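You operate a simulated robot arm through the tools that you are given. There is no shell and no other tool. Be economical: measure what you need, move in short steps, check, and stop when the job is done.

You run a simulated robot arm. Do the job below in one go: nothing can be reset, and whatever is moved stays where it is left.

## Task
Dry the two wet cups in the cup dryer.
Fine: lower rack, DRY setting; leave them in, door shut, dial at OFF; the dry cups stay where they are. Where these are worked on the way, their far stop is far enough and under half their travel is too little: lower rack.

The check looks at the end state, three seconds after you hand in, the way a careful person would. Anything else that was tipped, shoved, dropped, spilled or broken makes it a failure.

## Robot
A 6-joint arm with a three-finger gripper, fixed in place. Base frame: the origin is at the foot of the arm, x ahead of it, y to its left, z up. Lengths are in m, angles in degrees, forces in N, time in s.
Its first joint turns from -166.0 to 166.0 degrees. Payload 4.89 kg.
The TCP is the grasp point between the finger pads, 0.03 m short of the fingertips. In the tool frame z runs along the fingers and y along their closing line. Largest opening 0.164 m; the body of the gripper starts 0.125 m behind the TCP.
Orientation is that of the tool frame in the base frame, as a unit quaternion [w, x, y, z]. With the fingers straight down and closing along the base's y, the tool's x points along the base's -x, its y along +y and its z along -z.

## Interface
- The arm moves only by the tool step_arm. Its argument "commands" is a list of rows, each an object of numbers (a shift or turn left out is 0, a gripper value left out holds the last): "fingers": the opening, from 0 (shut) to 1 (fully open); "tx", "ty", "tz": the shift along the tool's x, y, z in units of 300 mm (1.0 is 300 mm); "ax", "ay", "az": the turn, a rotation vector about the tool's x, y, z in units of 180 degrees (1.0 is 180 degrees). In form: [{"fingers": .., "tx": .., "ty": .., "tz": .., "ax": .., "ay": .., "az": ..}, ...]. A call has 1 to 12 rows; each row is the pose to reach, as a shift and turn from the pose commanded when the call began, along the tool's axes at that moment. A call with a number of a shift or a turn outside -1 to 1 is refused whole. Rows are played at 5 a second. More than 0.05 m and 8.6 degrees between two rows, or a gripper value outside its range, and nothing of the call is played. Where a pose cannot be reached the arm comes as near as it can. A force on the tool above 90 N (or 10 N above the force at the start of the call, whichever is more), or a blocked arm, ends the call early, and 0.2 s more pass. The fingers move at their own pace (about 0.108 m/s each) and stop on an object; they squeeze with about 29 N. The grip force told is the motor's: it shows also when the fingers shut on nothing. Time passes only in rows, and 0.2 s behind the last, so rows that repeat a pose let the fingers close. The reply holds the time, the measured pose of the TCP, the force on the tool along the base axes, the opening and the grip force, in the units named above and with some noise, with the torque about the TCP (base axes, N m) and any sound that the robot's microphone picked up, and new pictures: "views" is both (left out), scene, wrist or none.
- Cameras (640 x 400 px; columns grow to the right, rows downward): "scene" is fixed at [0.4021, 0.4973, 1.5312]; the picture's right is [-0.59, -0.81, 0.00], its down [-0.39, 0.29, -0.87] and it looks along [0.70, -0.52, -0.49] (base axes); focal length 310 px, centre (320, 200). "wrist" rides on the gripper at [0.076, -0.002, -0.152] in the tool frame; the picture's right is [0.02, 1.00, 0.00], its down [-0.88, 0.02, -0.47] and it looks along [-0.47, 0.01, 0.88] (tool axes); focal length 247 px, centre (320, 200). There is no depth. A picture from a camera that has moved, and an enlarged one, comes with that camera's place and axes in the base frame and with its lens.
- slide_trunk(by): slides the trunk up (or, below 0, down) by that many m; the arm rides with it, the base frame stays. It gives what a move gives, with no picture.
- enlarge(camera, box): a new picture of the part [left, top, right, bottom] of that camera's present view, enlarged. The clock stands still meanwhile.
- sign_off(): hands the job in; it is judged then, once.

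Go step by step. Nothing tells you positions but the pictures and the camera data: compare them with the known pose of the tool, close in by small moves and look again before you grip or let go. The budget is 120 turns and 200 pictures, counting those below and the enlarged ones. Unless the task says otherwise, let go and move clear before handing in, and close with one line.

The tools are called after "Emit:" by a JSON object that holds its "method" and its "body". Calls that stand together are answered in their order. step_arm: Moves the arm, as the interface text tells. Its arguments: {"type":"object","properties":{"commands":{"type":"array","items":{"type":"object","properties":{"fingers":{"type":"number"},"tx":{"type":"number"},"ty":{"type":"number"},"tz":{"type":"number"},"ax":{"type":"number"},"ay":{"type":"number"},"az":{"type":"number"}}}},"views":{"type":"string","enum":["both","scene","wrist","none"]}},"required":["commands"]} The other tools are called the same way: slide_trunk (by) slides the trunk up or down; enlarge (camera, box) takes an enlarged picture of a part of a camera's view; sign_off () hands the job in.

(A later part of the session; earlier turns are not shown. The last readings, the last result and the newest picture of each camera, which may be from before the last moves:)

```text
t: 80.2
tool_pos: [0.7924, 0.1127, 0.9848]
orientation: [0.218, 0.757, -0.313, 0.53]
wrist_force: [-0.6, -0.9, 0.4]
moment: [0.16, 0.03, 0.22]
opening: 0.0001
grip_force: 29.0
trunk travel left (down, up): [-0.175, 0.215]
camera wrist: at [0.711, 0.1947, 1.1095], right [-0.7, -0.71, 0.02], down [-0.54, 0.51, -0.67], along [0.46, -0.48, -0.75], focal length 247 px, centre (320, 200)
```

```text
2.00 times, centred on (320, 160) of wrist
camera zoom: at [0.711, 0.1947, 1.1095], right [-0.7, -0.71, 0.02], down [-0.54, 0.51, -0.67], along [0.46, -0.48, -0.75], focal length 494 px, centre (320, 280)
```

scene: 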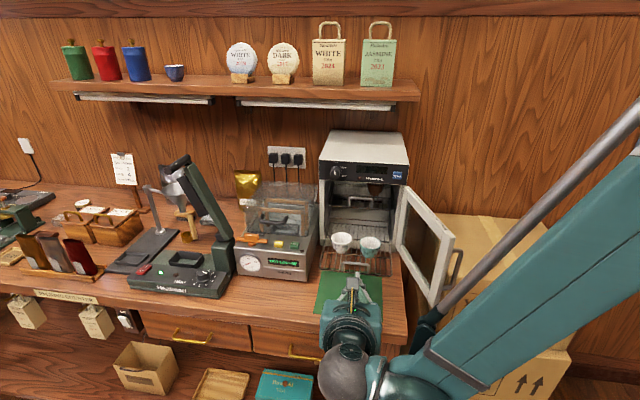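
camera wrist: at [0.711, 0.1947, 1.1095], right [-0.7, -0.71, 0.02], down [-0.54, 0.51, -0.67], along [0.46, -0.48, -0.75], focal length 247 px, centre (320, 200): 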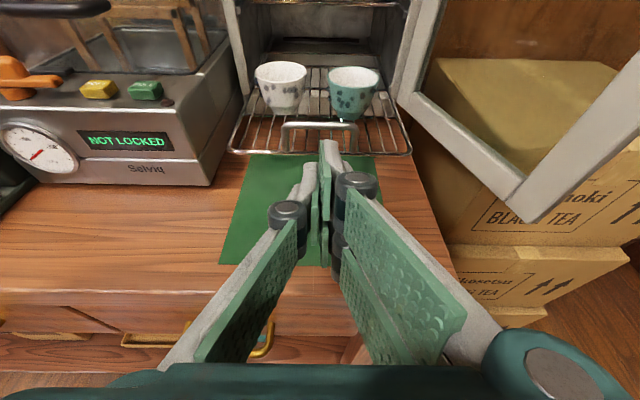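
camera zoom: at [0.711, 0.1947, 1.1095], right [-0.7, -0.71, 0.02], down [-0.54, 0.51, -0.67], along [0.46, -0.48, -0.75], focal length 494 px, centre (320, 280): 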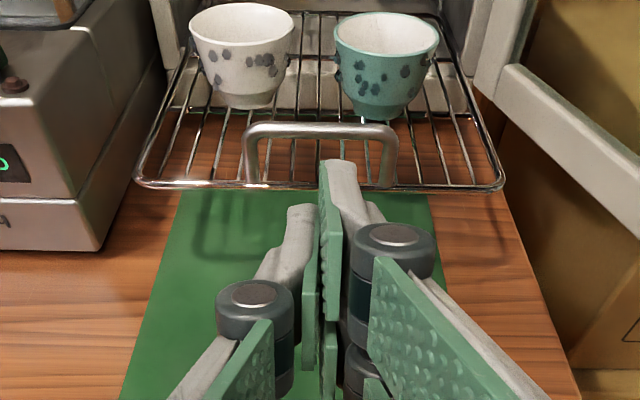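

Fingers are aligned with the handle centre. I'll advance 8 cm to make contact and check.

Emit:
{"method": "step_arm", "body": {"commands": [{"tz": 0.078, "tx": 0.0285}, {"tz": 0.157, "tx": 0.057}, {"tz": 0.204, "tx": 0.074}, {"tz": 0.251, "tx": 0.091}], "views": "wrist"}}

Emit:
{"method": "enlarge", "body": {"camera": "wrist", "box": [200, 60, 440, 260]}}

```text
t: 81.2
tool_pos: [0.8484, 0.057, 0.9862]
orientation: [0.219, 0.757, -0.313, 0.53]
wrist_force: [-0.5, -0.3, -0.2]
moment: [0.02, 0.02, -0.05]
opening: 0.0
grip_force: 44.4
trunk travel left (down, up): [-0.175, 0.215]
camera wrist: at [0.7685, 0.1395, 1.1094], right [-0.7, -0.71, 0.02], down [-0.54, 0.51, -0.66], along [0.46, -0.48, -0.75], focal length 247 px, centre (320, 200)
```

wrist: 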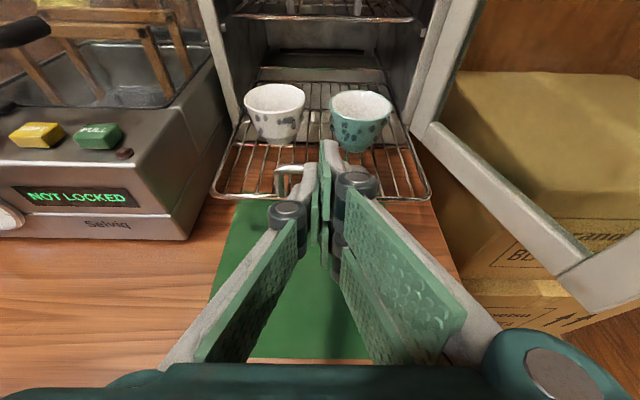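

```text
2.00 times, centred on (320, 160) of wrist
camera zoom: at [0.7685, 0.1395, 1.1094], right [-0.7, -0.71, 0.02], down [-0.54, 0.51, -0.66], along [0.46, -0.48, -0.75], focal length 494 px, centre (320, 280)
```

zoom: 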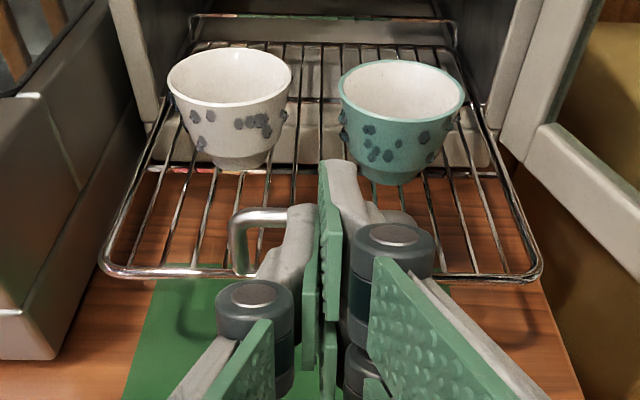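

The fingertips appear to be just in front of the bar, with no force yet. I'll push on slowly another 5 cm.

Emit:
{"method": "step_arm", "body": {"commands": [{"tz": 0.031, "tx": 0.0114}, {"tz": 0.063, "tx": 0.023}, {"tz": 0.094, "tx": 0.034}, {"tz": 0.125, "tx": 0.0455}, {"tz": 0.157, "tx": 0.057}], "views": "both"}}

Emit:
{"method": "enlarge", "body": {"camera": "wrist", "box": [200, 60, 440, 260]}}

```text
t: 82.5
tool_pos: [0.8846, 0.0212, 0.9849]
orientation: [0.218, 0.758, -0.313, 0.529]
wrist_force: [-0.6, 0.3, -0.3]
moment: [-0.02, -0.02, 0.0]
opening: 0.0
grip_force: 44.8
trunk travel left (down, up): [-0.175, 0.215]
camera wrist: at [0.804, 0.1035, 1.1086], right [-0.7, -0.71, 0.02], down [-0.54, 0.51, -0.66], along [0.46, -0.48, -0.75], focal length 247 px, centre (320, 200)
```

scene: 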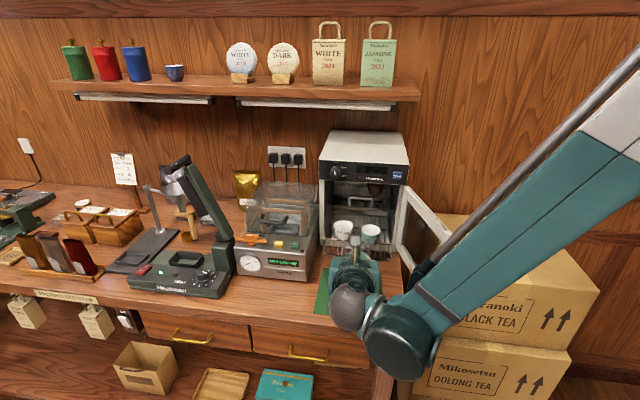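
wrist: 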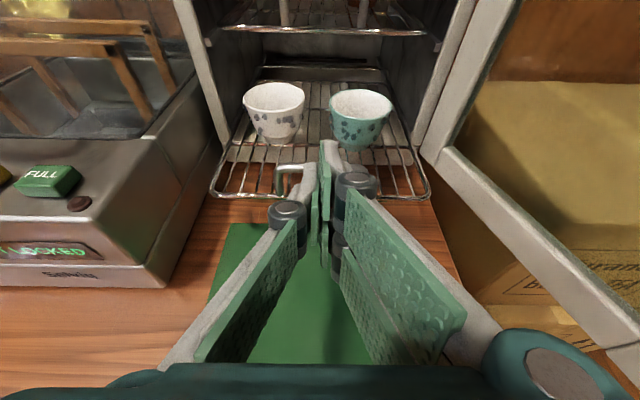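

```text
2.00 times, centred on (320, 160) of wrist
camera zoom: at [0.804, 0.1035, 1.1086], right [-0.7, -0.71, 0.02], down [-0.54, 0.51, -0.66], along [0.46, -0.48, -0.75], focal length 494 px, centre (320, 280)
```

zoom: 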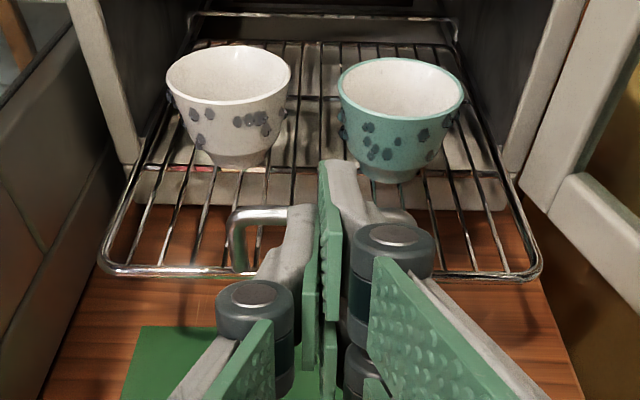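

The rack slides in with the cups standing. I'll continue slowly to fully in.

Emit:
{"method": "step_arm", "body": {"commands": [{"tz": 0.035, "tx": 0.0127}, {"tz": 0.07, "tx": 0.0255}, {"tz": 0.105, "tx": 0.038}, {"tz": 0.14, "tx": 0.051}, {"tz": 0.175, "tx": 0.0637}, {"tz": 0.21, "tx": 0.0764}, {"tz": 0.245, "tx": 0.089}, {"tz": 0.28, "tx": 0.102}, {"tz": 0.315, "tx": 0.1146}, {"tz": 0.35, "tx": 0.127}, {"tz": 0.385, "tx": 0.14}], "views": "both"}}

```text
t: 84.8
tool_pos: [0.9721, -0.0647, 0.9844]
orientation: [0.219, 0.757, -0.314, 0.529]
wrist_force: [-0.3, -0.4, -0.4]
moment: [0.03, 0.02, 0.01]
opening: 0.0
grip_force: 45.0
trunk travel left (down, up): [-0.175, 0.215]
camera wrist: at [0.8911, 0.0169, 1.1087], right [-0.7, -0.71, 0.02], down [-0.54, 0.51, -0.66], along [0.46, -0.48, -0.75], focal length 247 px, centre (320, 200)
```

scene: 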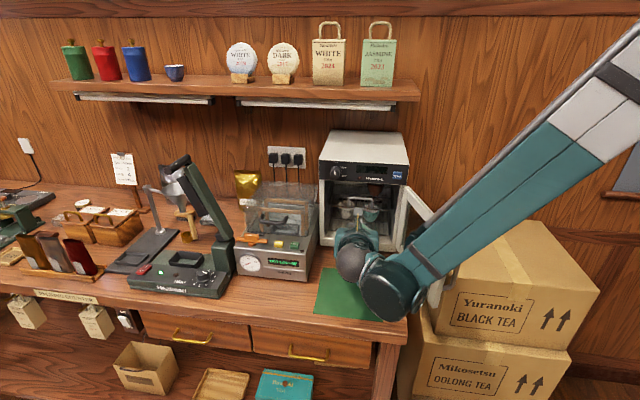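
wrist: 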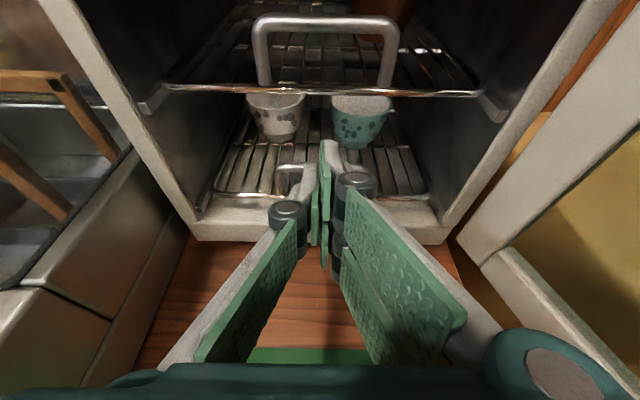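

Nearly in. I'll push the last bit until it meets its inner stop.

Emit:
{"method": "step_arm", "body": {"commands": [{"tz": 0.022, "tx": 0.008}, {"tz": 0.044, "tx": 0.016}, {"tz": 0.063, "tx": 0.023}], "views": "wrist"}}

```text
t: 85.4
tool_pos: [0.9744, -0.0676, 0.9854]
orientation: [0.216, 0.759, -0.312, 0.529]
wrist_force: [-34.5, 24.3, 20.1]
moment: [-0.13, -0.34, -0.25]
opening: 0.0064
grip_force: 45.0
trunk travel left (down, up): [-0.175, 0.215]
stopped in row 2: the force on the tool passed its limit at 105 N (the readings are from after the stop); the commanded pose is now the measured one
camera wrist: at [0.8928, 0.0148, 1.11], right [-0.7, -0.72, 0.02], down [-0.54, 0.51, -0.66], along [0.47, -0.47, -0.75], focal length 247 px, centre (320, 200)
```

wrist: 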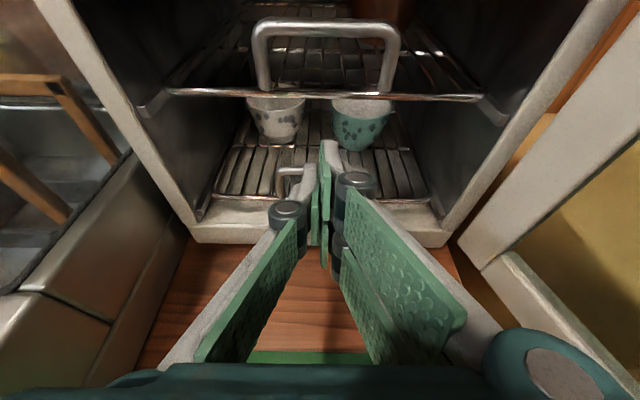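

The rack is home and both cups are upright inside. I'll back out, rise, and turn the tool vertical to go around the door.

Emit:
{"method": "step_arm", "body": {"commands": [{"tz": -0.149, "tx": -0.054}, {"tz": -0.298, "tx": -0.108}, {"tz": -0.446, "tx": -0.162}, {"tz": -0.595, "tx": -0.217}, {"tz": -0.629, "tx": -0.123, "ay": -0.047}, {"tz": -0.664, "tx": -0.029, "ay": -0.094}, {"tz": -0.698, "tx": 0.065, "ay": -0.141}, {"tz": -0.732, "tx": 0.159, "ay": -0.188}, {"tz": -0.766, "tx": 0.253, "ay": -0.235}, {"tz": -0.8, "tx": 0.347, "ay": -0.282}, {"tz": -0.835, "tx": 0.441, "ay": -0.329}, {"tz": -0.869, "tx": 0.535, "ay": -0.376}], "views": "both"}}

Emit:
{"method": "enlarge", "body": {"camera": "scene", "box": [315, 130, 475, 310]}}

```text
t: 88.0
tool_pos: [0.841, 0.0636, 1.225]
orientation: [0.006, 0.924, -0.381, 0.016]
wrist_force: [-0.4, 1.2, -0.2]
moment: [-0.14, -0.15, 0.01]
opening: 0.0003
grip_force: 44.9
trunk travel left (down, up): [-0.175, 0.215]
camera wrist: at [0.894, 0.0135, 1.3798], right [-0.69, -0.72, 0.0], down [-0.65, 0.62, 0.44], along [-0.32, 0.31, -0.9], focal length 247 px, centre (320, 200)
```

scene: 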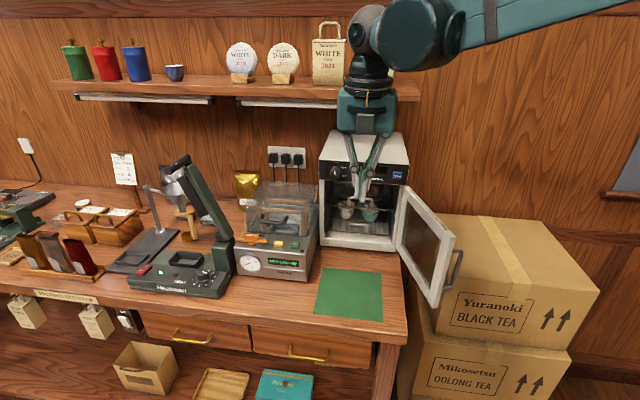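
wrist: 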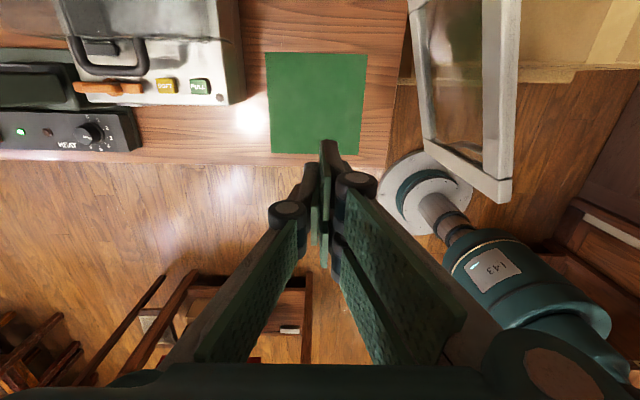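

```text
2.22 times, centred on (395, 220) of scene
camera zoom: at [0.4021, 0.4973, 1.5312], right [-0.59, -0.81, 0.0], down [-0.39, 0.29, -0.87], along [0.7, -0.52, -0.49], focal length 689 px, centre (153, 156)
```

zoom: 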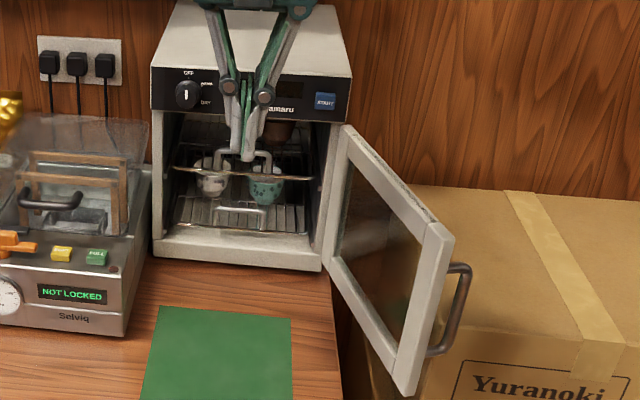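

The door stands at about 110° with its handle on the far side. I'll pass over its top to the outer face, then lower behind it.

Emit:
{"method": "step_arm", "body": {"commands": [{"tx": 0.031, "ty": 0.139}, {"tx": 0.062, "ty": 0.279}, {"tx": 0.093, "ty": 0.418}, {"tx": 0.123, "ty": 0.557}, {"tx": 0.154, "ty": 0.697}, {"tx": 0.185, "ty": 0.836}], "views": "both"}}

```text
t: 89.4
tool_pos: [0.7077, -0.1528, 1.2258]
orientation: [0.006, 0.924, -0.381, 0.016]
wrist_force: [1.1, 0.9, -0.6]
moment: [-0.19, 0.16, -0.03]
opening: 0.0001
grip_force: 45.1
trunk travel left (down, up): [-0.175, 0.215]
camera wrist: at [0.7579, -0.2034, 1.3801], right [-0.69, -0.72, 0.0], down [-0.65, 0.62, 0.44], along [-0.32, 0.3, -0.9], focal length 247 px, centre (320, 200)
```

scene: 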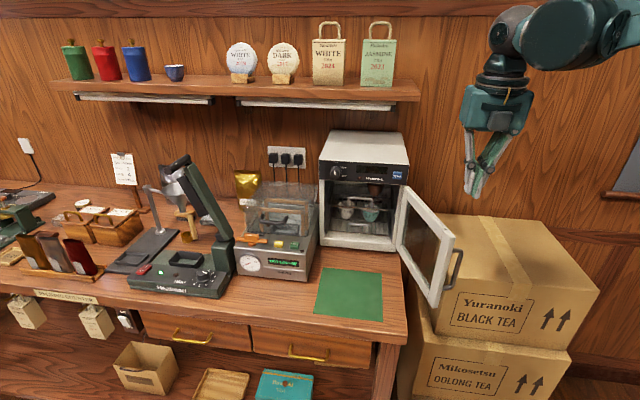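
wrist: 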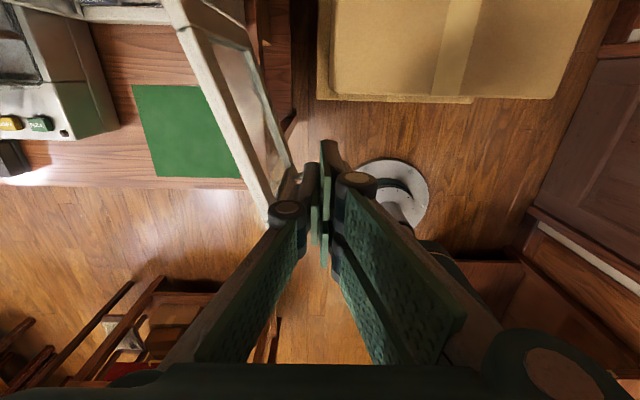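

Good clearance on the outer side. Lowering so the fingertips sit below the door's top edge.

Emit:
{"method": "step_arm", "body": {"commands": [{"tz": 0.14}, {"tz": 0.28}, {"tz": 0.417}], "views": "wrist"}}

```text
t: 90.2
tool_pos: [0.7099, -0.1564, 1.1008]
orientation: [0.006, 0.924, -0.382, 0.016]
wrist_force: [-1.4, 1.0, -0.9]
moment: [-0.02, -0.12, 0.01]
opening: 0.0
grip_force: 44.8
trunk travel left (down, up): [-0.175, 0.215]
camera wrist: at [0.7605, -0.2066, 1.2554], right [-0.69, -0.72, 0.0], down [-0.65, 0.62, 0.44], along [-0.32, 0.31, -0.9], focal length 247 px, centre (320, 200)
```

wrist: 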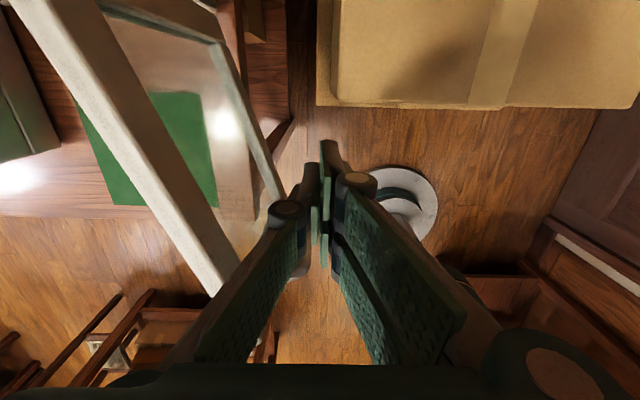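

Sweeping the door shut along its arc, to about 20° remaining.

Emit:
{"method": "step_arm", "body": {"commands": [{"tx": -0.05, "ty": -0.087}, {"tx": -0.1, "ty": -0.173}, {"tx": -0.117, "ty": -0.273}, {"tx": -0.133, "ty": -0.373}, {"tx": -0.117, "ty": -0.47}, {"tx": -0.1, "ty": -0.57}, {"tx": -0.065, "ty": -0.64}, {"tx": -0.03, "ty": -0.703}, {"tx": 0.02, "ty": -0.76}, {"tx": 0.07, "ty": -0.813}, {"tx": 0.153, "ty": -0.873}], "views": "both"}}

```text
t: 92.6
tool_pos: [0.9261, -0.0044, 1.1037]
orientation: [0.007, 0.925, -0.381, 0.018]
wrist_force: [-1.3, 1.0, 0.6]
moment: [-0.02, -0.2, -0.01]
opening: 0.0
grip_force: 45.0
trunk travel left (down, up): [-0.175, 0.215]
camera wrist: at [0.9768, -0.0544, 1.2587], right [-0.69, -0.72, 0.0], down [-0.65, 0.62, 0.44], along [-0.32, 0.31, -0.9], focal length 247 px, centre (320, 200)
```

scene: 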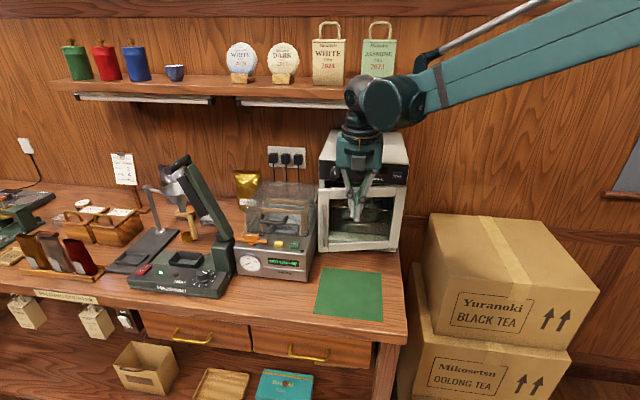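
wrist: 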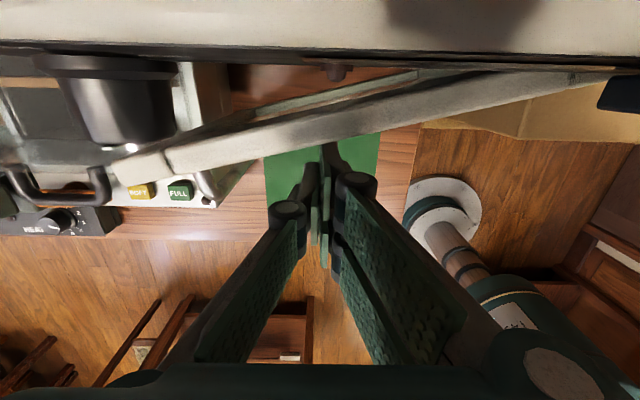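

About 15–20° left. I'll push it home gently.

Emit:
{"method": "step_arm", "body": {"commands": [{"tx": 0.06, "ty": -0.01}, {"tx": 0.12, "ty": -0.015}, {"tx": 0.17, "ty": -0.02}, {"tx": 0.21, "ty": -0.02}], "views": "both"}}

Emit:
{"method": "enlarge", "body": {"camera": "scene", "box": [305, 120, 425, 260]}}

```text
t: 93.6
tool_pos: [0.9631, -0.0318, 1.1049]
orientation: [0.005, 0.925, -0.38, 0.011]
wrist_force: [-32.5, 18.6, 5.4]
moment: [-1.05, -1.29, -0.55]
opening: 0.0
grip_force: 44.7
trunk travel left (down, up): [-0.175, 0.215]
stopped in row 4: the force on the tool passed its limit at 118 N (the readings are from after the stop); the commanded pose is now the measured one
camera wrist: at [1.0163, -0.0837, 1.2594], right [-0.69, -0.73, 0.0], down [-0.65, 0.61, 0.45], along [-0.33, 0.31, -0.89], focal length 247 px, centre (320, 200)
```

scene: 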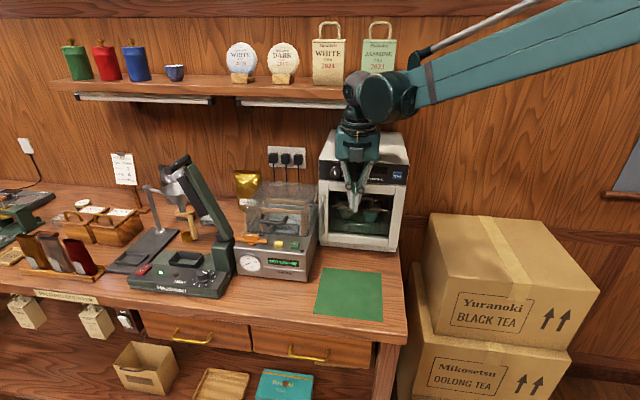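
wrist: 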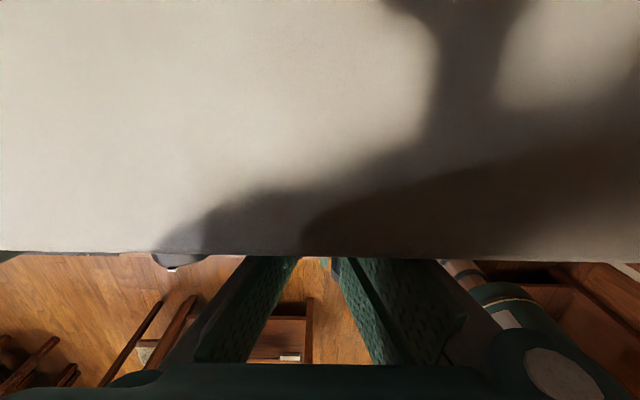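

```text
2.86 times, centred on (365, 190) of scene
camera zoom: at [0.4021, 0.4973, 1.5312], right [-0.59, -0.81, 0.0], down [-0.39, 0.29, -0.87], along [0.7, -0.52, -0.49], focal length 886 px, centre (191, 229)
```

zoom: 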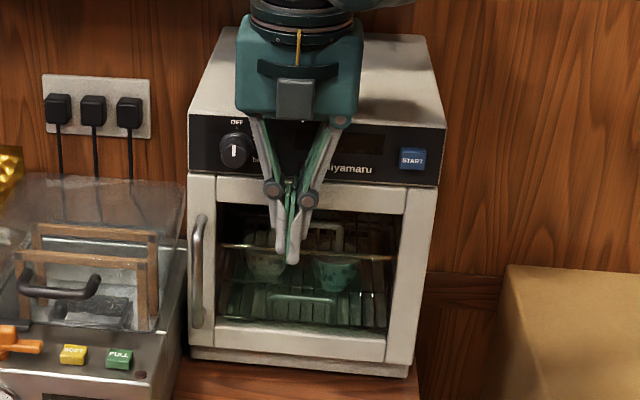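

The door is shut with both cups visible inside. I'll back off and bring the tool level to work the dial, which I estimate at q≈0.711, z≈1.177.

Emit:
{"method": "step_arm", "body": {"commands": [{"tx": -0.1}, {"tx": -0.25}, {"tx": -0.4}, {"tx": -0.55}, {"tx": -0.66}, {"tx": -0.66, "ay": 0.046, "tz": -0.03, "ty": -0.02}, {"tx": -0.66, "ay": 0.092, "tz": -0.06, "ty": -0.05}, {"tx": -0.66, "ay": 0.138, "tz": -0.1, "ty": -0.08}, {"tx": -0.66, "ay": 0.184, "tz": -0.14, "ty": -0.1}, {"tx": -0.66, "ay": 0.23, "tz": -0.18, "ty": -0.13}, {"tx": -0.66, "ay": 0.276, "tz": -0.21, "ty": -0.16}, {"tx": -0.66, "ay": 0.322, "tz": -0.24, "ty": -0.175}], "views": "none"}}

```text
t: 96.2
tool_pos: [0.8608, 0.1424, 1.1714]
orientation: [0.19, 0.803, -0.33, 0.459]
wrist_force: [-0.9, -0.8, 0.2]
moment: [0.06, 0.0, 0.03]
opening: 0.0
grip_force: 44.9
trunk travel left (down, up): [-0.175, 0.215]
```

Emit:
{"method": "step_arm", "body": {"commands": [{"ay": 0.045, "fingers": 0.38}, {"ay": 0.09}, {"ay": 0.135}, {"ay": 0.169, "tx": 0.017, "tz": -0.01}], "views": "both"}}

Emit:
{"method": "enlarge", "body": {"camera": "wrist", "box": [240, 80, 400, 200]}}

```text
t: 97.2
tool_pos: [0.8608, 0.1422, 1.1768]
orientation: [0.269, 0.654, -0.269, 0.654]
wrist_force: [-0.3, -0.6, 0.1]
moment: [0.06, 0.04, 0.07]
opening: 0.0622
grip_force: 0.0
trunk travel left (down, up): [-0.175, 0.215]
camera wrist: at [0.7537, 0.2494, 1.2532], right [-0.7, -0.71, 0.02], down [-0.35, 0.32, -0.88], along [0.62, -0.63, -0.47], focal length 247 px, centre (320, 200)
```

scene: 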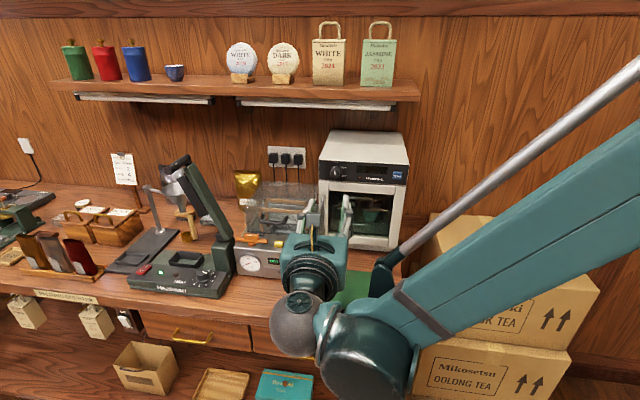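
wrist: 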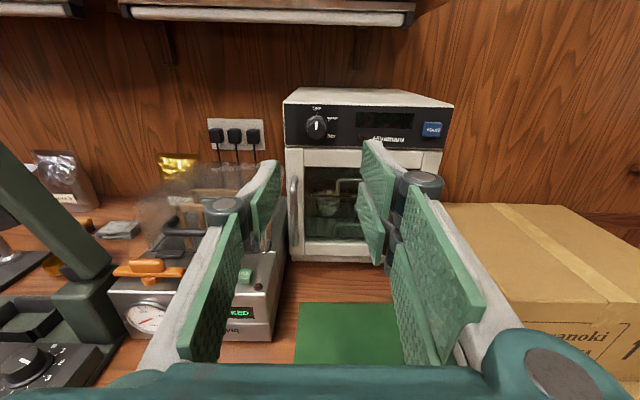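

```text
3.33 times, centred on (320, 140) of wrist
camera zoom: at [0.7537, 0.2494, 1.2532], right [-0.7, -0.71, 0.02], down [-0.35, 0.32, -0.88], along [0.62, -0.63, -0.47], focal length 823 px, centre (320, 400)
```

zoom: 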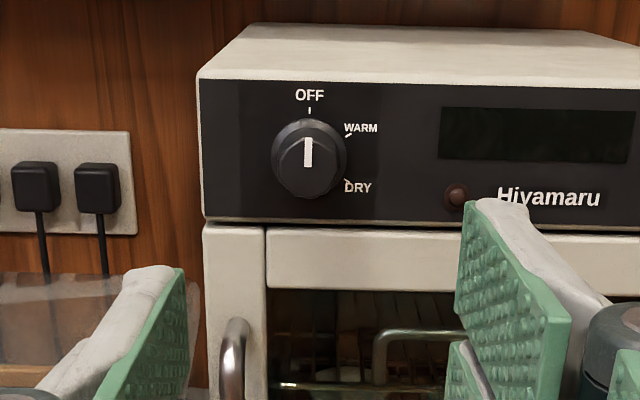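

Dial at q 0.7137, z 1.177, pointer on OFF; DRY lies about 120° clockwise. I'll advance to straddle the knob.

Emit:
{"method": "step_arm", "body": {"commands": [{"tz": 0.12, "ty": -0.004}, {"tz": 0.24, "ty": -0.008}, {"tz": 0.36, "ty": -0.012}, {"tz": 0.48, "ty": -0.015}, {"tz": 0.56, "ty": -0.015}], "views": "both"}}

Emit:
{"method": "enlarge", "body": {"camera": "wrist", "box": [240, 80, 400, 200]}}

```text
t: 98.4
tool_pos: [0.9853, 0.0284, 1.1762]
orientation: [0.269, 0.655, -0.269, 0.653]
wrist_force: [-0.8, 0.7, -0.3]
moment: [0.02, 0.02, -0.03]
opening: 0.0623
grip_force: 0.1
trunk travel left (down, up): [-0.175, 0.215]
camera wrist: at [0.8776, 0.1344, 1.2525], right [-0.7, -0.71, 0.02], down [-0.35, 0.32, -0.88], along [0.62, -0.63, -0.48], focal length 247 px, centre (320, 200)
```

scene: 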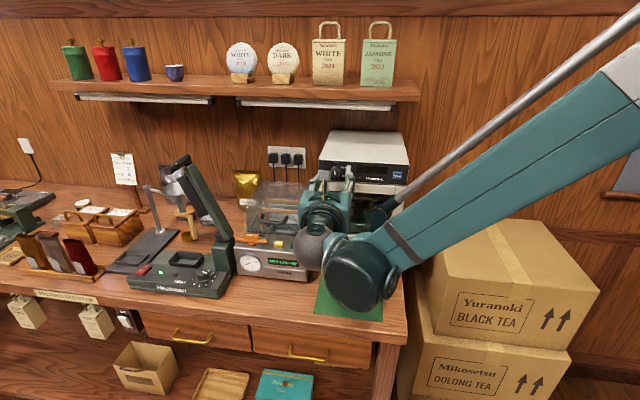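
wrist: 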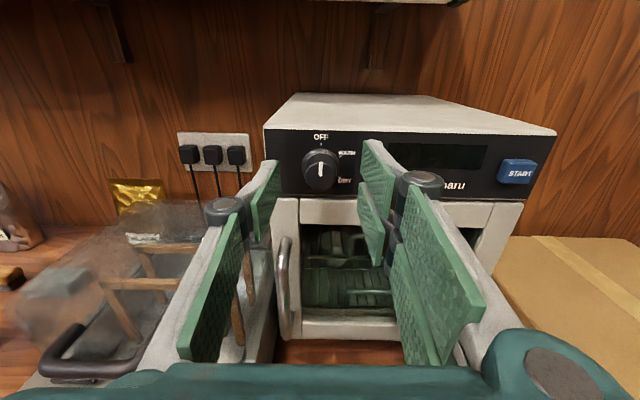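

```text
3.33 times, centred on (320, 140) of wrist
camera zoom: at [0.8776, 0.1344, 1.2525], right [-0.7, -0.71, 0.02], down [-0.35, 0.32, -0.88], along [0.62, -0.63, -0.48], focal length 823 px, centre (320, 400)
```

zoom: 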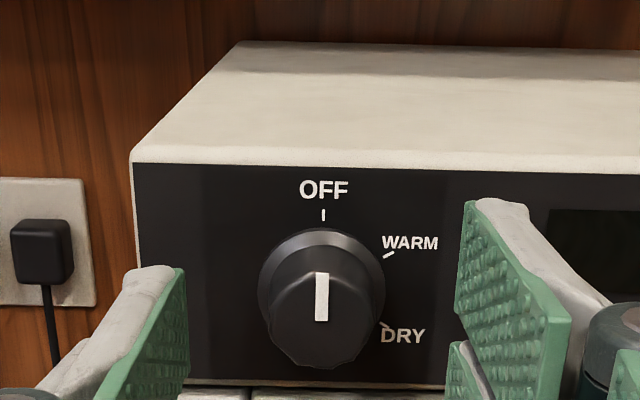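

The knob face is at p 0.718. I'll advance until the fingertips are beside the knob, then close.

Emit:
{"method": "step_arm", "body": {"commands": [{"tz": 0.04, "ty": 0.007, "tx": 0.004}, {"tz": 0.085, "ty": 0.007, "tx": 0.004}, {"tz": 0.085, "ty": 0.007, "tx": 0.004, "fingers": 0.25}, {"tz": 0.085, "ty": 0.007, "tx": 0.004, "fingers": 0.1}, {"tz": 0.085, "ty": 0.007, "tx": 0.004, "fingers": 0.1}], "views": "wrist"}}

Emit:
{"method": "enlarge", "body": {"camera": "wrist", "box": [240, 100, 400, 220]}}

```text
t: 99.6
tool_pos: [1.0021, 0.0093, 1.1766]
orientation: [0.268, 0.655, -0.268, 0.653]
wrist_force: [25.9, 10.4, 12.3]
moment: [-0.1, -0.25, 0.71]
opening: 0.0325
grip_force: 44.9
trunk travel left (down, up): [-0.175, 0.215]
camera wrist: at [0.8952, 0.1161, 1.2535], right [-0.7, -0.71, 0.02], down [-0.35, 0.32, -0.88], along [0.62, -0.63, -0.48], focal length 247 px, centre (320, 200)
```

wrist: 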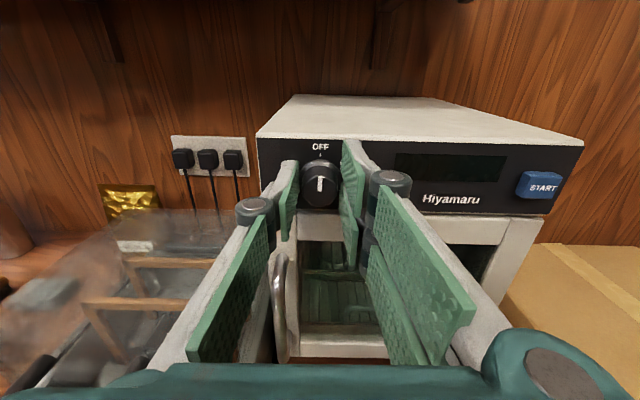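

```text
3.33 times, centred on (320, 160) of wrist
camera zoom: at [0.8952, 0.1161, 1.2535], right [-0.7, -0.71, 0.02], down [-0.35, 0.32, -0.88], along [0.62, -0.63, -0.48], focal length 823 px, centre (320, 333)
```

zoom: 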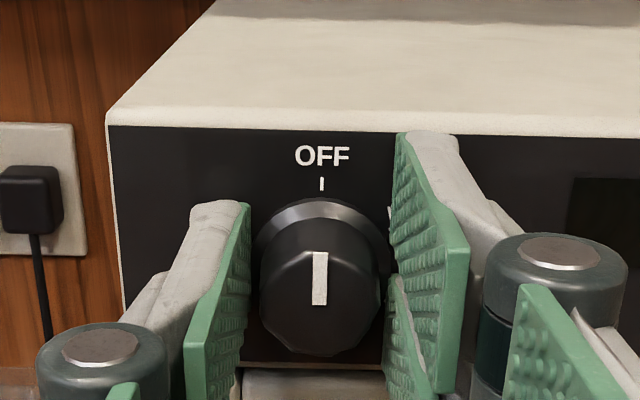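

Knob gripped. Turning clockwise, the first ~64°.

Emit:
{"method": "step_arm", "body": {"commands": [{"az": 0.0444}, {"az": 0.0889}, {"az": 0.1333}, {"az": 0.1778}, {"az": 0.2222}, {"az": 0.2667}, {"az": 0.3111}, {"az": 0.3556}], "views": "both"}}

Emit:
{"method": "enlarge", "body": {"camera": "wrist", "box": [220, 100, 420, 250]}}

```text
t: 101.4
tool_pos: [1.0005, 0.008, 1.1744]
orientation: [-0.117, 0.413, -0.576, 0.695]
wrist_force: [5.8, 5.1, -12.2]
moment: [0.18, 0.26, 0.38]
opening: 0.0323
grip_force: 45.3
trunk travel left (down, up): [-0.175, 0.215]
camera wrist: at [0.8446, 0.0656, 1.211], right [-0.32, -0.32, -0.89], down [0.21, 0.89, -0.4], along [0.92, -0.32, -0.22], focal length 247 px, centre (320, 200)
```

scene: 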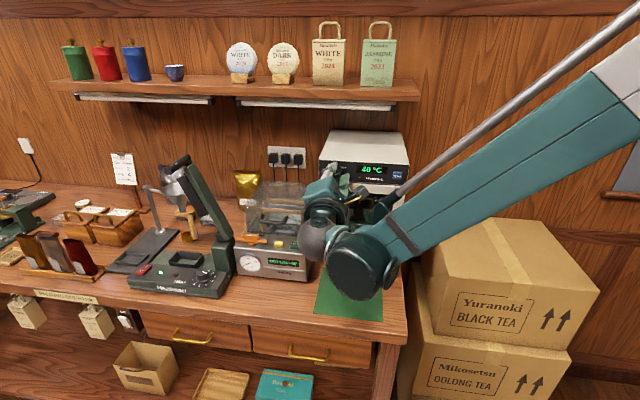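
wrist: 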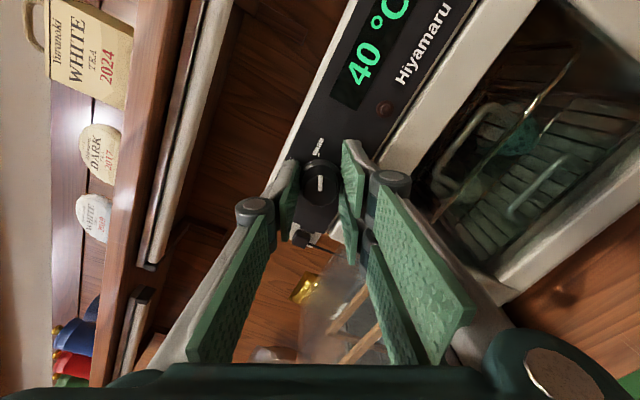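

```text
2.67 times, centred on (320, 175) of wrist
camera zoom: at [0.8446, 0.0656, 1.211], right [-0.32, -0.32, -0.89], down [0.21, 0.89, -0.4], along [0.92, -0.32, -0.22], focal length 659 px, centre (320, 267)
```

zoom: 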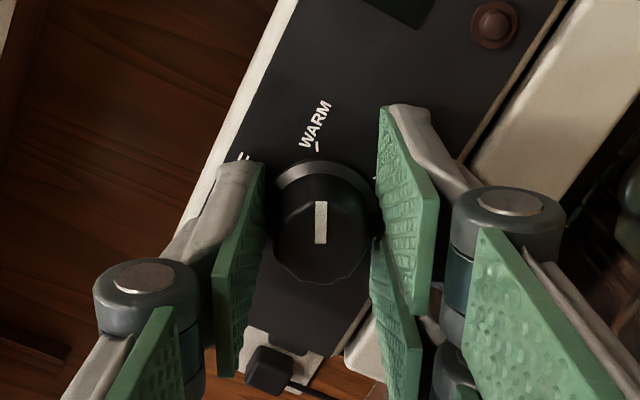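

The dial is at WARM and the display shows 40 °C. Continuing about 57° to DRY.

Emit:
{"method": "step_arm", "body": {"commands": [{"az": 0.04}, {"az": 0.08}, {"az": 0.12}, {"az": 0.16}, {"az": 0.2}, {"az": 0.24}, {"az": 0.28}, {"az": 0.317}], "views": "both"}}

Emit:
{"method": "enlarge", "body": {"camera": "wrist", "box": [220, 100, 420, 250]}}

Emit:
{"method": "enlarge", "body": {"camera": "scene", "box": [315, 140, 415, 200]}}

```text
t: 103.2
tool_pos: [1.0013, 0.0092, 1.1754]
orientation: [0.436, -0.088, 0.704, -0.555]
wrist_force: [-20.8, 15.9, -62.5]
moment: [0.66, 2.07, -0.29]
opening: 0.0321
grip_force: 45.0
trunk travel left (down, up): [-0.175, 0.215]
camera wrist: at [0.8468, 0.0681, 1.1374], right [0.35, 0.36, -0.87], down [0.2, 0.87, 0.44], along [0.92, -0.33, 0.23], focal length 247 px, centre (320, 200)
```

scene: 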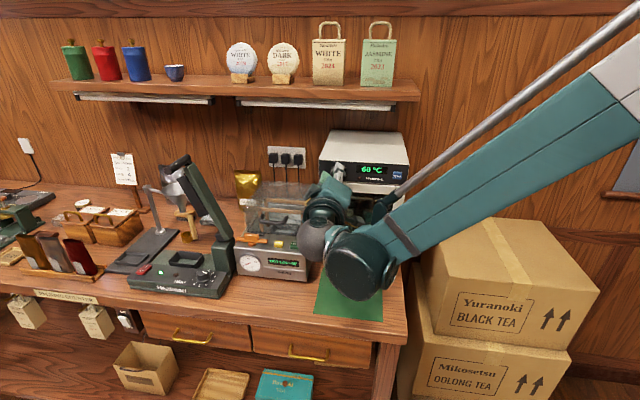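
wrist: 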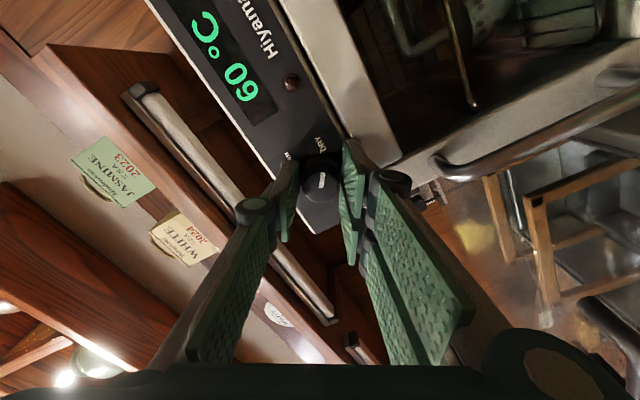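

```text
2.67 times, centred on (320, 175) of wrist
camera zoom: at [0.8468, 0.0681, 1.1374], right [0.35, 0.36, -0.87], down [0.2, 0.87, 0.44], along [0.92, -0.33, 0.23], focal length 659 px, centre (320, 267)
```

zoom: 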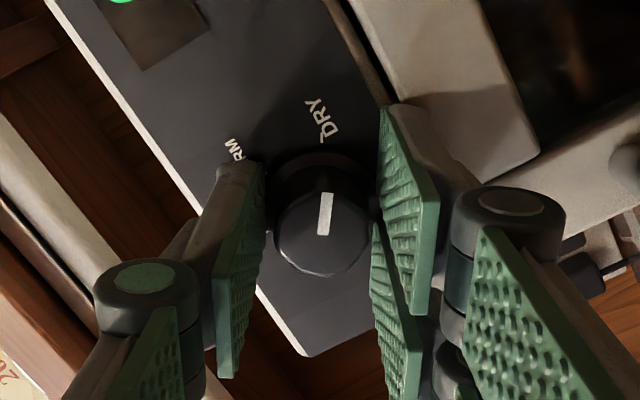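

```text
6.40 times, centred on (365, 170) of scene
camera zoom: at [0.4021, 0.4973, 1.5312], right [-0.59, -0.81, 0.0], down [-0.39, 0.29, -0.87], along [0.7, -0.52, -0.49], focal length 1984 px, centre (32, 392)
```

zoom: 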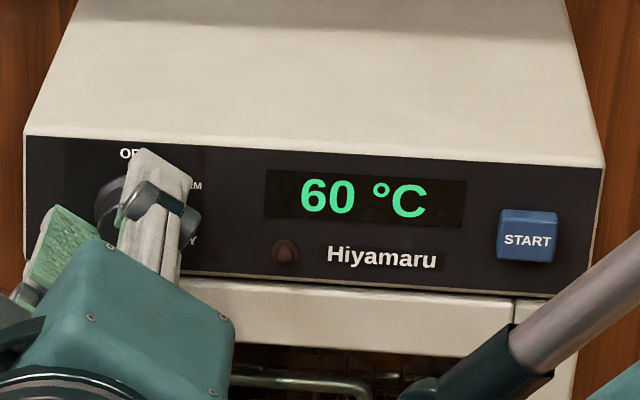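

DRY is set and the display shows 60 °C. I'll release the dial, back off, shut the fingers and move in front of START.

Emit:
{"method": "step_arm", "body": {"commands": [{"fingers": 0.36}, {"fingers": 0.36}, {"tz": -0.1}, {"tz": -0.22}, {"tz": -0.22, "tx": 0.12, "ty": -0.073, "fingers": 0}, {"tz": -0.22, "tx": 0.245, "ty": -0.147}, {"tz": -0.22, "tx": 0.37, "ty": -0.22}, {"tz": -0.22, "tx": 0.49, "ty": -0.294}], "views": "both"}}

Emit:
{"method": "enlarge", "body": {"camera": "scene", "box": [315, 140, 415, 200]}}

Emit:
{"method": "enlarge", "body": {"camera": "wrist", "box": [220, 80, 420, 230]}}

```text
t: 105.0
tool_pos: [0.833, -0.067, 1.1759]
orientation: [0.436, -0.087, 0.703, -0.555]
wrist_force: [1.4, 1.0, -0.8]
moment: [-0.08, -0.08, -0.24]
opening: 0.0
grip_force: 29.0
trunk travel left (down, up): [-0.175, 0.215]
camera wrist: at [0.678, -0.0084, 1.1382], right [0.35, 0.35, -0.87], down [0.2, 0.88, 0.44], along [0.92, -0.33, 0.23], focal length 247 px, centre (320, 200)
```

scene: 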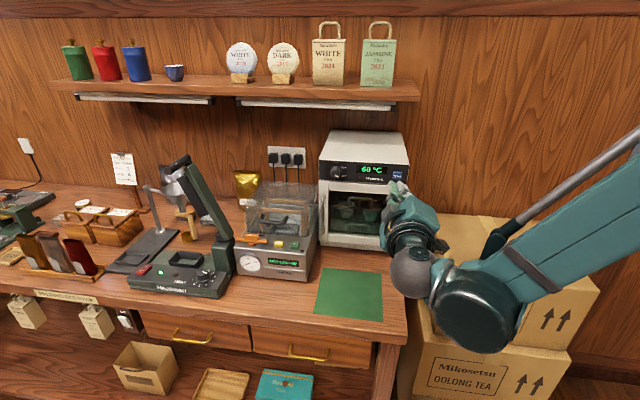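
wrist: 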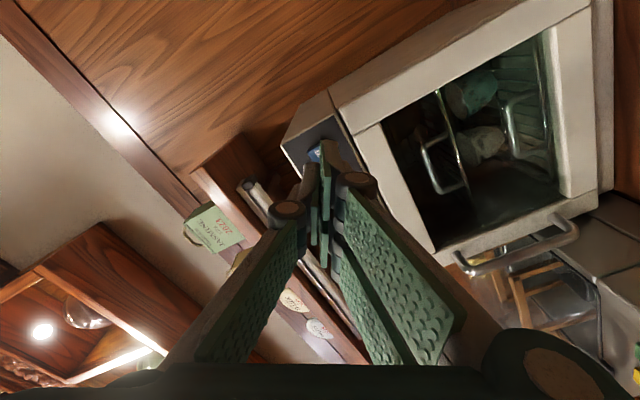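

```text
6.40 times, centred on (365, 170) of scene
camera zoom: at [0.4021, 0.4973, 1.5312], right [-0.59, -0.81, 0.0], down [-0.39, 0.29, -0.87], along [0.7, -0.52, -0.49], focal length 1984 px, centre (32, 392)
```

zoom: 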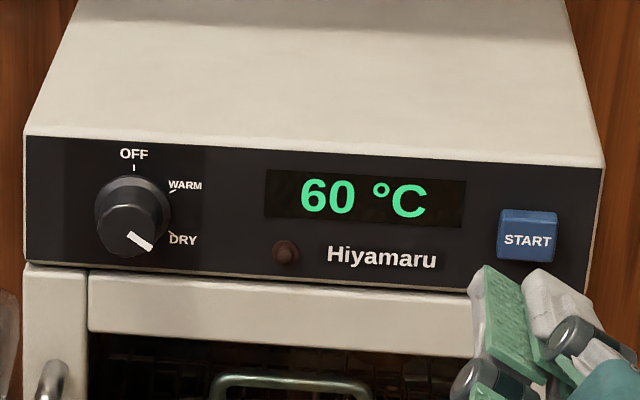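

```text
2.67 times, centred on (320, 155) of wrist
camera zoom: at [0.678, -0.0084, 1.1382], right [0.35, 0.35, -0.87], down [0.2, 0.88, 0.44], along [0.92, -0.33, 0.23], focal length 659 px, centre (320, 320)
```

zoom: 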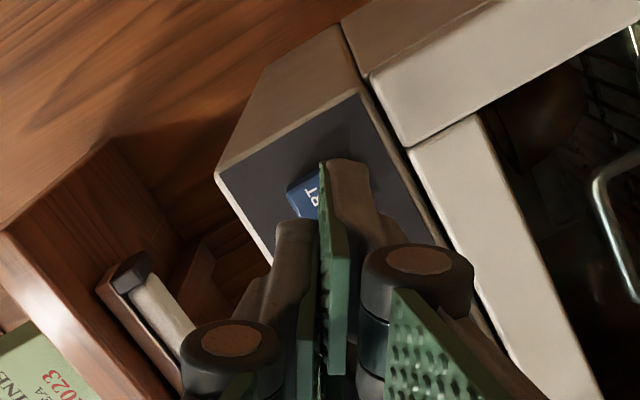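

The pointer is clearly at DRY and the fingers are lined up with START. Pressing slowly.

Emit:
{"method": "step_arm", "body": {"commands": [{"tz": 0.08}, {"tz": 0.12}, {"tz": 0.145}, {"tz": 0.165}, {"tz": 0.18}], "views": "none"}}

Emit:
{"method": "enlarge", "body": {"camera": "scene", "box": [315, 140, 415, 200]}}

```text
t: 106.2
tool_pos: [0.8714, -0.1053, 1.1769]
orientation: [0.436, -0.088, 0.703, -0.555]
wrist_force: [0.2, 0.1, -0.5]
moment: [0.02, 0.01, 0.0]
opening: 0.0
grip_force: 29.3
trunk travel left (down, up): [-0.175, 0.215]
```

```text
6.40 times, centred on (365, 170) of scene
camera zoom: at [0.4021, 0.4973, 1.5312], right [-0.59, -0.81, 0.0], down [-0.39, 0.29, -0.87], along [0.7, -0.52, -0.49], focal length 1984 px, centre (32, 392)
```

zoom: 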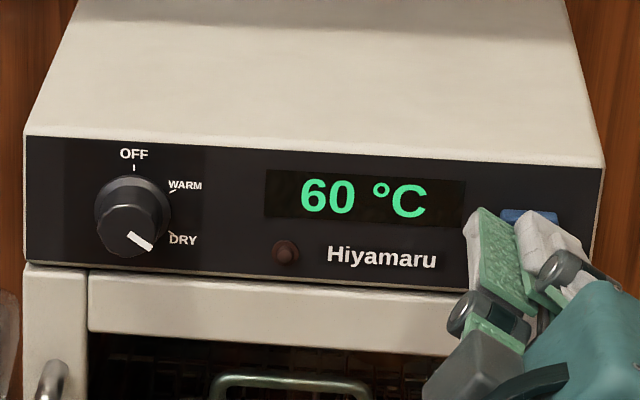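

Emit:
{"method": "step_arm", "body": {"commands": [{"tz": 0.012}, {"tz": 0.024}, {"tz": 0.036}, {"tz": 0.046}], "views": "none"}}

Emit:
{"method": "enlarge", "body": {"camera": "scene", "box": [315, 140, 415, 200]}}

```text
t: 107.2
tool_pos: [0.8799, -0.1141, 1.1766]
orientation: [0.435, -0.088, 0.703, -0.555]
wrist_force: [-19.3, 15.9, -11.6]
moment: [0.23, 0.24, -0.08]
opening: 0.006
grip_force: 45.2
trunk travel left (down, up): [-0.175, 0.215]
heard: click
```

```text
6.40 times, centred on (365, 170) of scene
camera zoom: at [0.4021, 0.4973, 1.5312], right [-0.59, -0.81, 0.0], down [-0.39, 0.29, -0.87], along [0.7, -0.52, -0.49], focal length 1984 px, centre (32, 392)
```

zoom: 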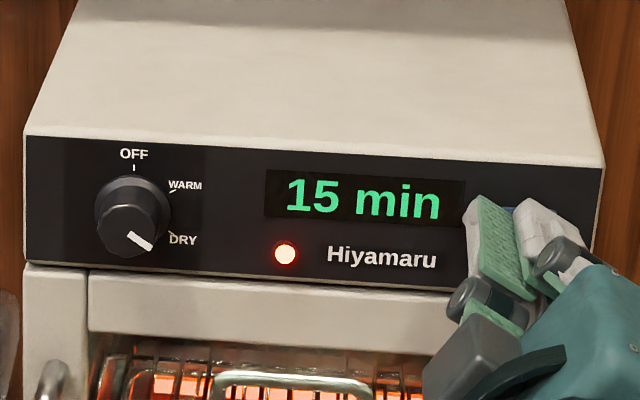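

The cycle has started: click, lamp lit, "15 min", heater glowing. I'll back off and watch the countdown.

Emit:
{"method": "step_arm", "body": {"commands": [{"tz": -0.1}, {"tz": -0.2}, {"tz": -0.2}, {"tz": -0.2}, {"tz": -0.2}, {"tz": -0.2}, {"tz": -0.2}, {"tz": -0.2}, {"tz": -0.2}, {"tz": -0.2}, {"tz": -0.2}, {"tz": -0.2}], "views": "none"}}

Emit:
{"method": "enlarge", "body": {"camera": "scene", "box": [305, 130, 425, 260]}}

```text
t: 109.8
tool_pos: [0.8388, -0.071, 1.1771]
orientation: [0.436, -0.088, 0.703, -0.555]
wrist_force: [-1.2, -0.3, 0.1]
moment: [-0.02, 0.02, -0.03]
opening: 0.0
grip_force: 44.8
trunk travel left (down, up): [-0.175, 0.215]
```

```text
3.08 times, centred on (365, 195) of scene
camera zoom: at [0.4021, 0.4973, 1.5312], right [-0.59, -0.81, 0.0], down [-0.39, 0.29, -0.87], along [0.7, -0.52, -0.49], focal length 954 px, centre (182, 215)
```

zoom: 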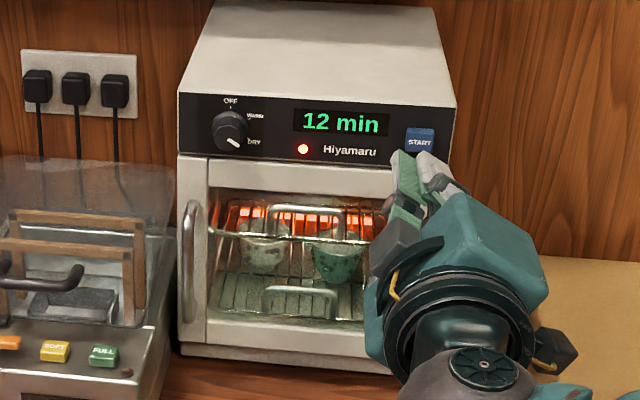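

It counts about one "minute" per second. While waiting I'll move back in front of the dial with the fingers open.

Emit:
{"method": "step_arm", "body": {"commands": [{"tx": -0.12, "ty": 0.073}, {"tx": -0.245, "ty": 0.147}, {"tx": -0.37, "ty": 0.22}, {"tx": -0.49, "ty": 0.294, "fingers": 0.36}, {"tx": -0.49, "ty": 0.294}, {"tx": -0.49, "ty": 0.294}, {"tx": -0.49, "ty": 0.294}, {"tx": -0.49, "ty": 0.294}, {"tx": -0.49, "ty": 0.294}, {"tx": -0.49, "ty": 0.294}, {"tx": -0.49, "ty": 0.294}, {"tx": -0.49, "ty": 0.294}], "views": "none"}}

Emit:
{"method": "step_arm", "body": {"commands": [{}, {}, {}, {}, {}, {}, {}, {}, {}, {}, {}, {}], "views": "none"}}

Emit:
{"method": "step_arm", "body": {"commands": [{}, {}, {}, {}, {}, {}, {}, {}, {}, {}, {}, {}], "views": "none"}}

Emit:
{"method": "step_arm", "body": {"commands": [{}, {}, {}, {}, {}, {}, {}, {}, {}, {}, {}, {}], "views": "wrist"}}

Emit:
{"method": "enlarge", "body": {"camera": "scene", "box": [305, 130, 425, 260]}}

```text
t: 112.4
tool_pos: [0.959, 0.0496, 1.1769]
orientation: [0.436, -0.088, 0.702, -0.555]
wrist_force: [-0.3, -0.2, 0.3]
moment: [-0.02, -0.01, -0.01]
opening: 0.0587
grip_force: 0.1
trunk travel left (down, up): [-0.175, 0.215]
```

```text
t: 115.0
tool_pos: [0.9589, 0.0504, 1.1774]
orientation: [0.436, -0.088, 0.703, -0.555]
wrist_force: [0.2, 0.5, -0.3]
moment: [0.01, -0.02, 0.01]
opening: 0.0591
grip_force: 0.1
trunk travel left (down, up): [-0.175, 0.215]
```

```text
t: 117.6
tool_pos: [0.96, 0.0495, 1.1767]
orientation: [0.436, -0.088, 0.703, -0.555]
wrist_force: [-1.0, 0.5, -0.5]
moment: [-0.01, 0.02, -0.02]
opening: 0.059
grip_force: 0.0
trunk travel left (down, up): [-0.175, 0.215]
```

```text
t: 120.2
tool_pos: [0.9588, 0.0501, 1.1774]
orientation: [0.437, -0.088, 0.703, -0.555]
wrist_force: [0.6, 0.0, 0.0]
moment: [0.02, 0.01, -0.01]
opening: 0.0589
grip_force: 0.1
trunk travel left (down, up): [-0.175, 0.215]
camera wrist: at [0.8041, 0.1085, 1.1397], right [0.35, 0.35, -0.87], down [0.2, 0.88, 0.44], along [0.92, -0.33, 0.23], focal length 247 px, centre (320, 200)
```

wrist: 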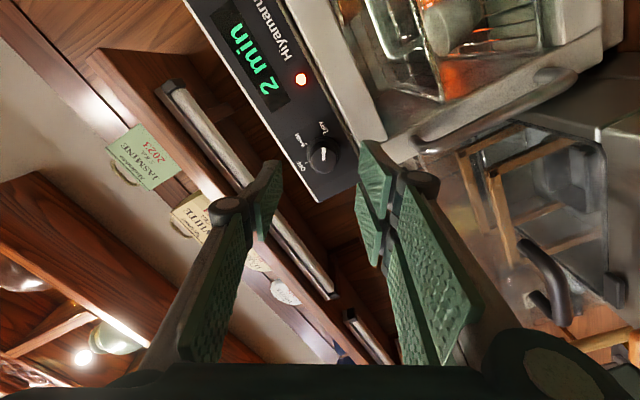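

```text
3.08 times, centred on (365, 195) of scene
camera zoom: at [0.4021, 0.4973, 1.5312], right [-0.59, -0.81, 0.0], down [-0.39, 0.29, -0.87], along [0.7, -0.52, -0.49], focal length 954 px, centre (182, 215)
```

zoom: 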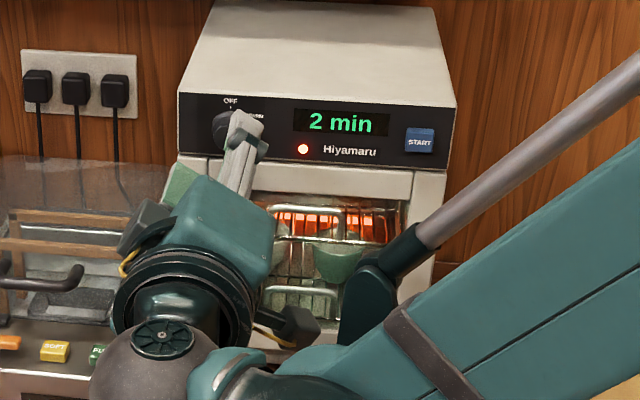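

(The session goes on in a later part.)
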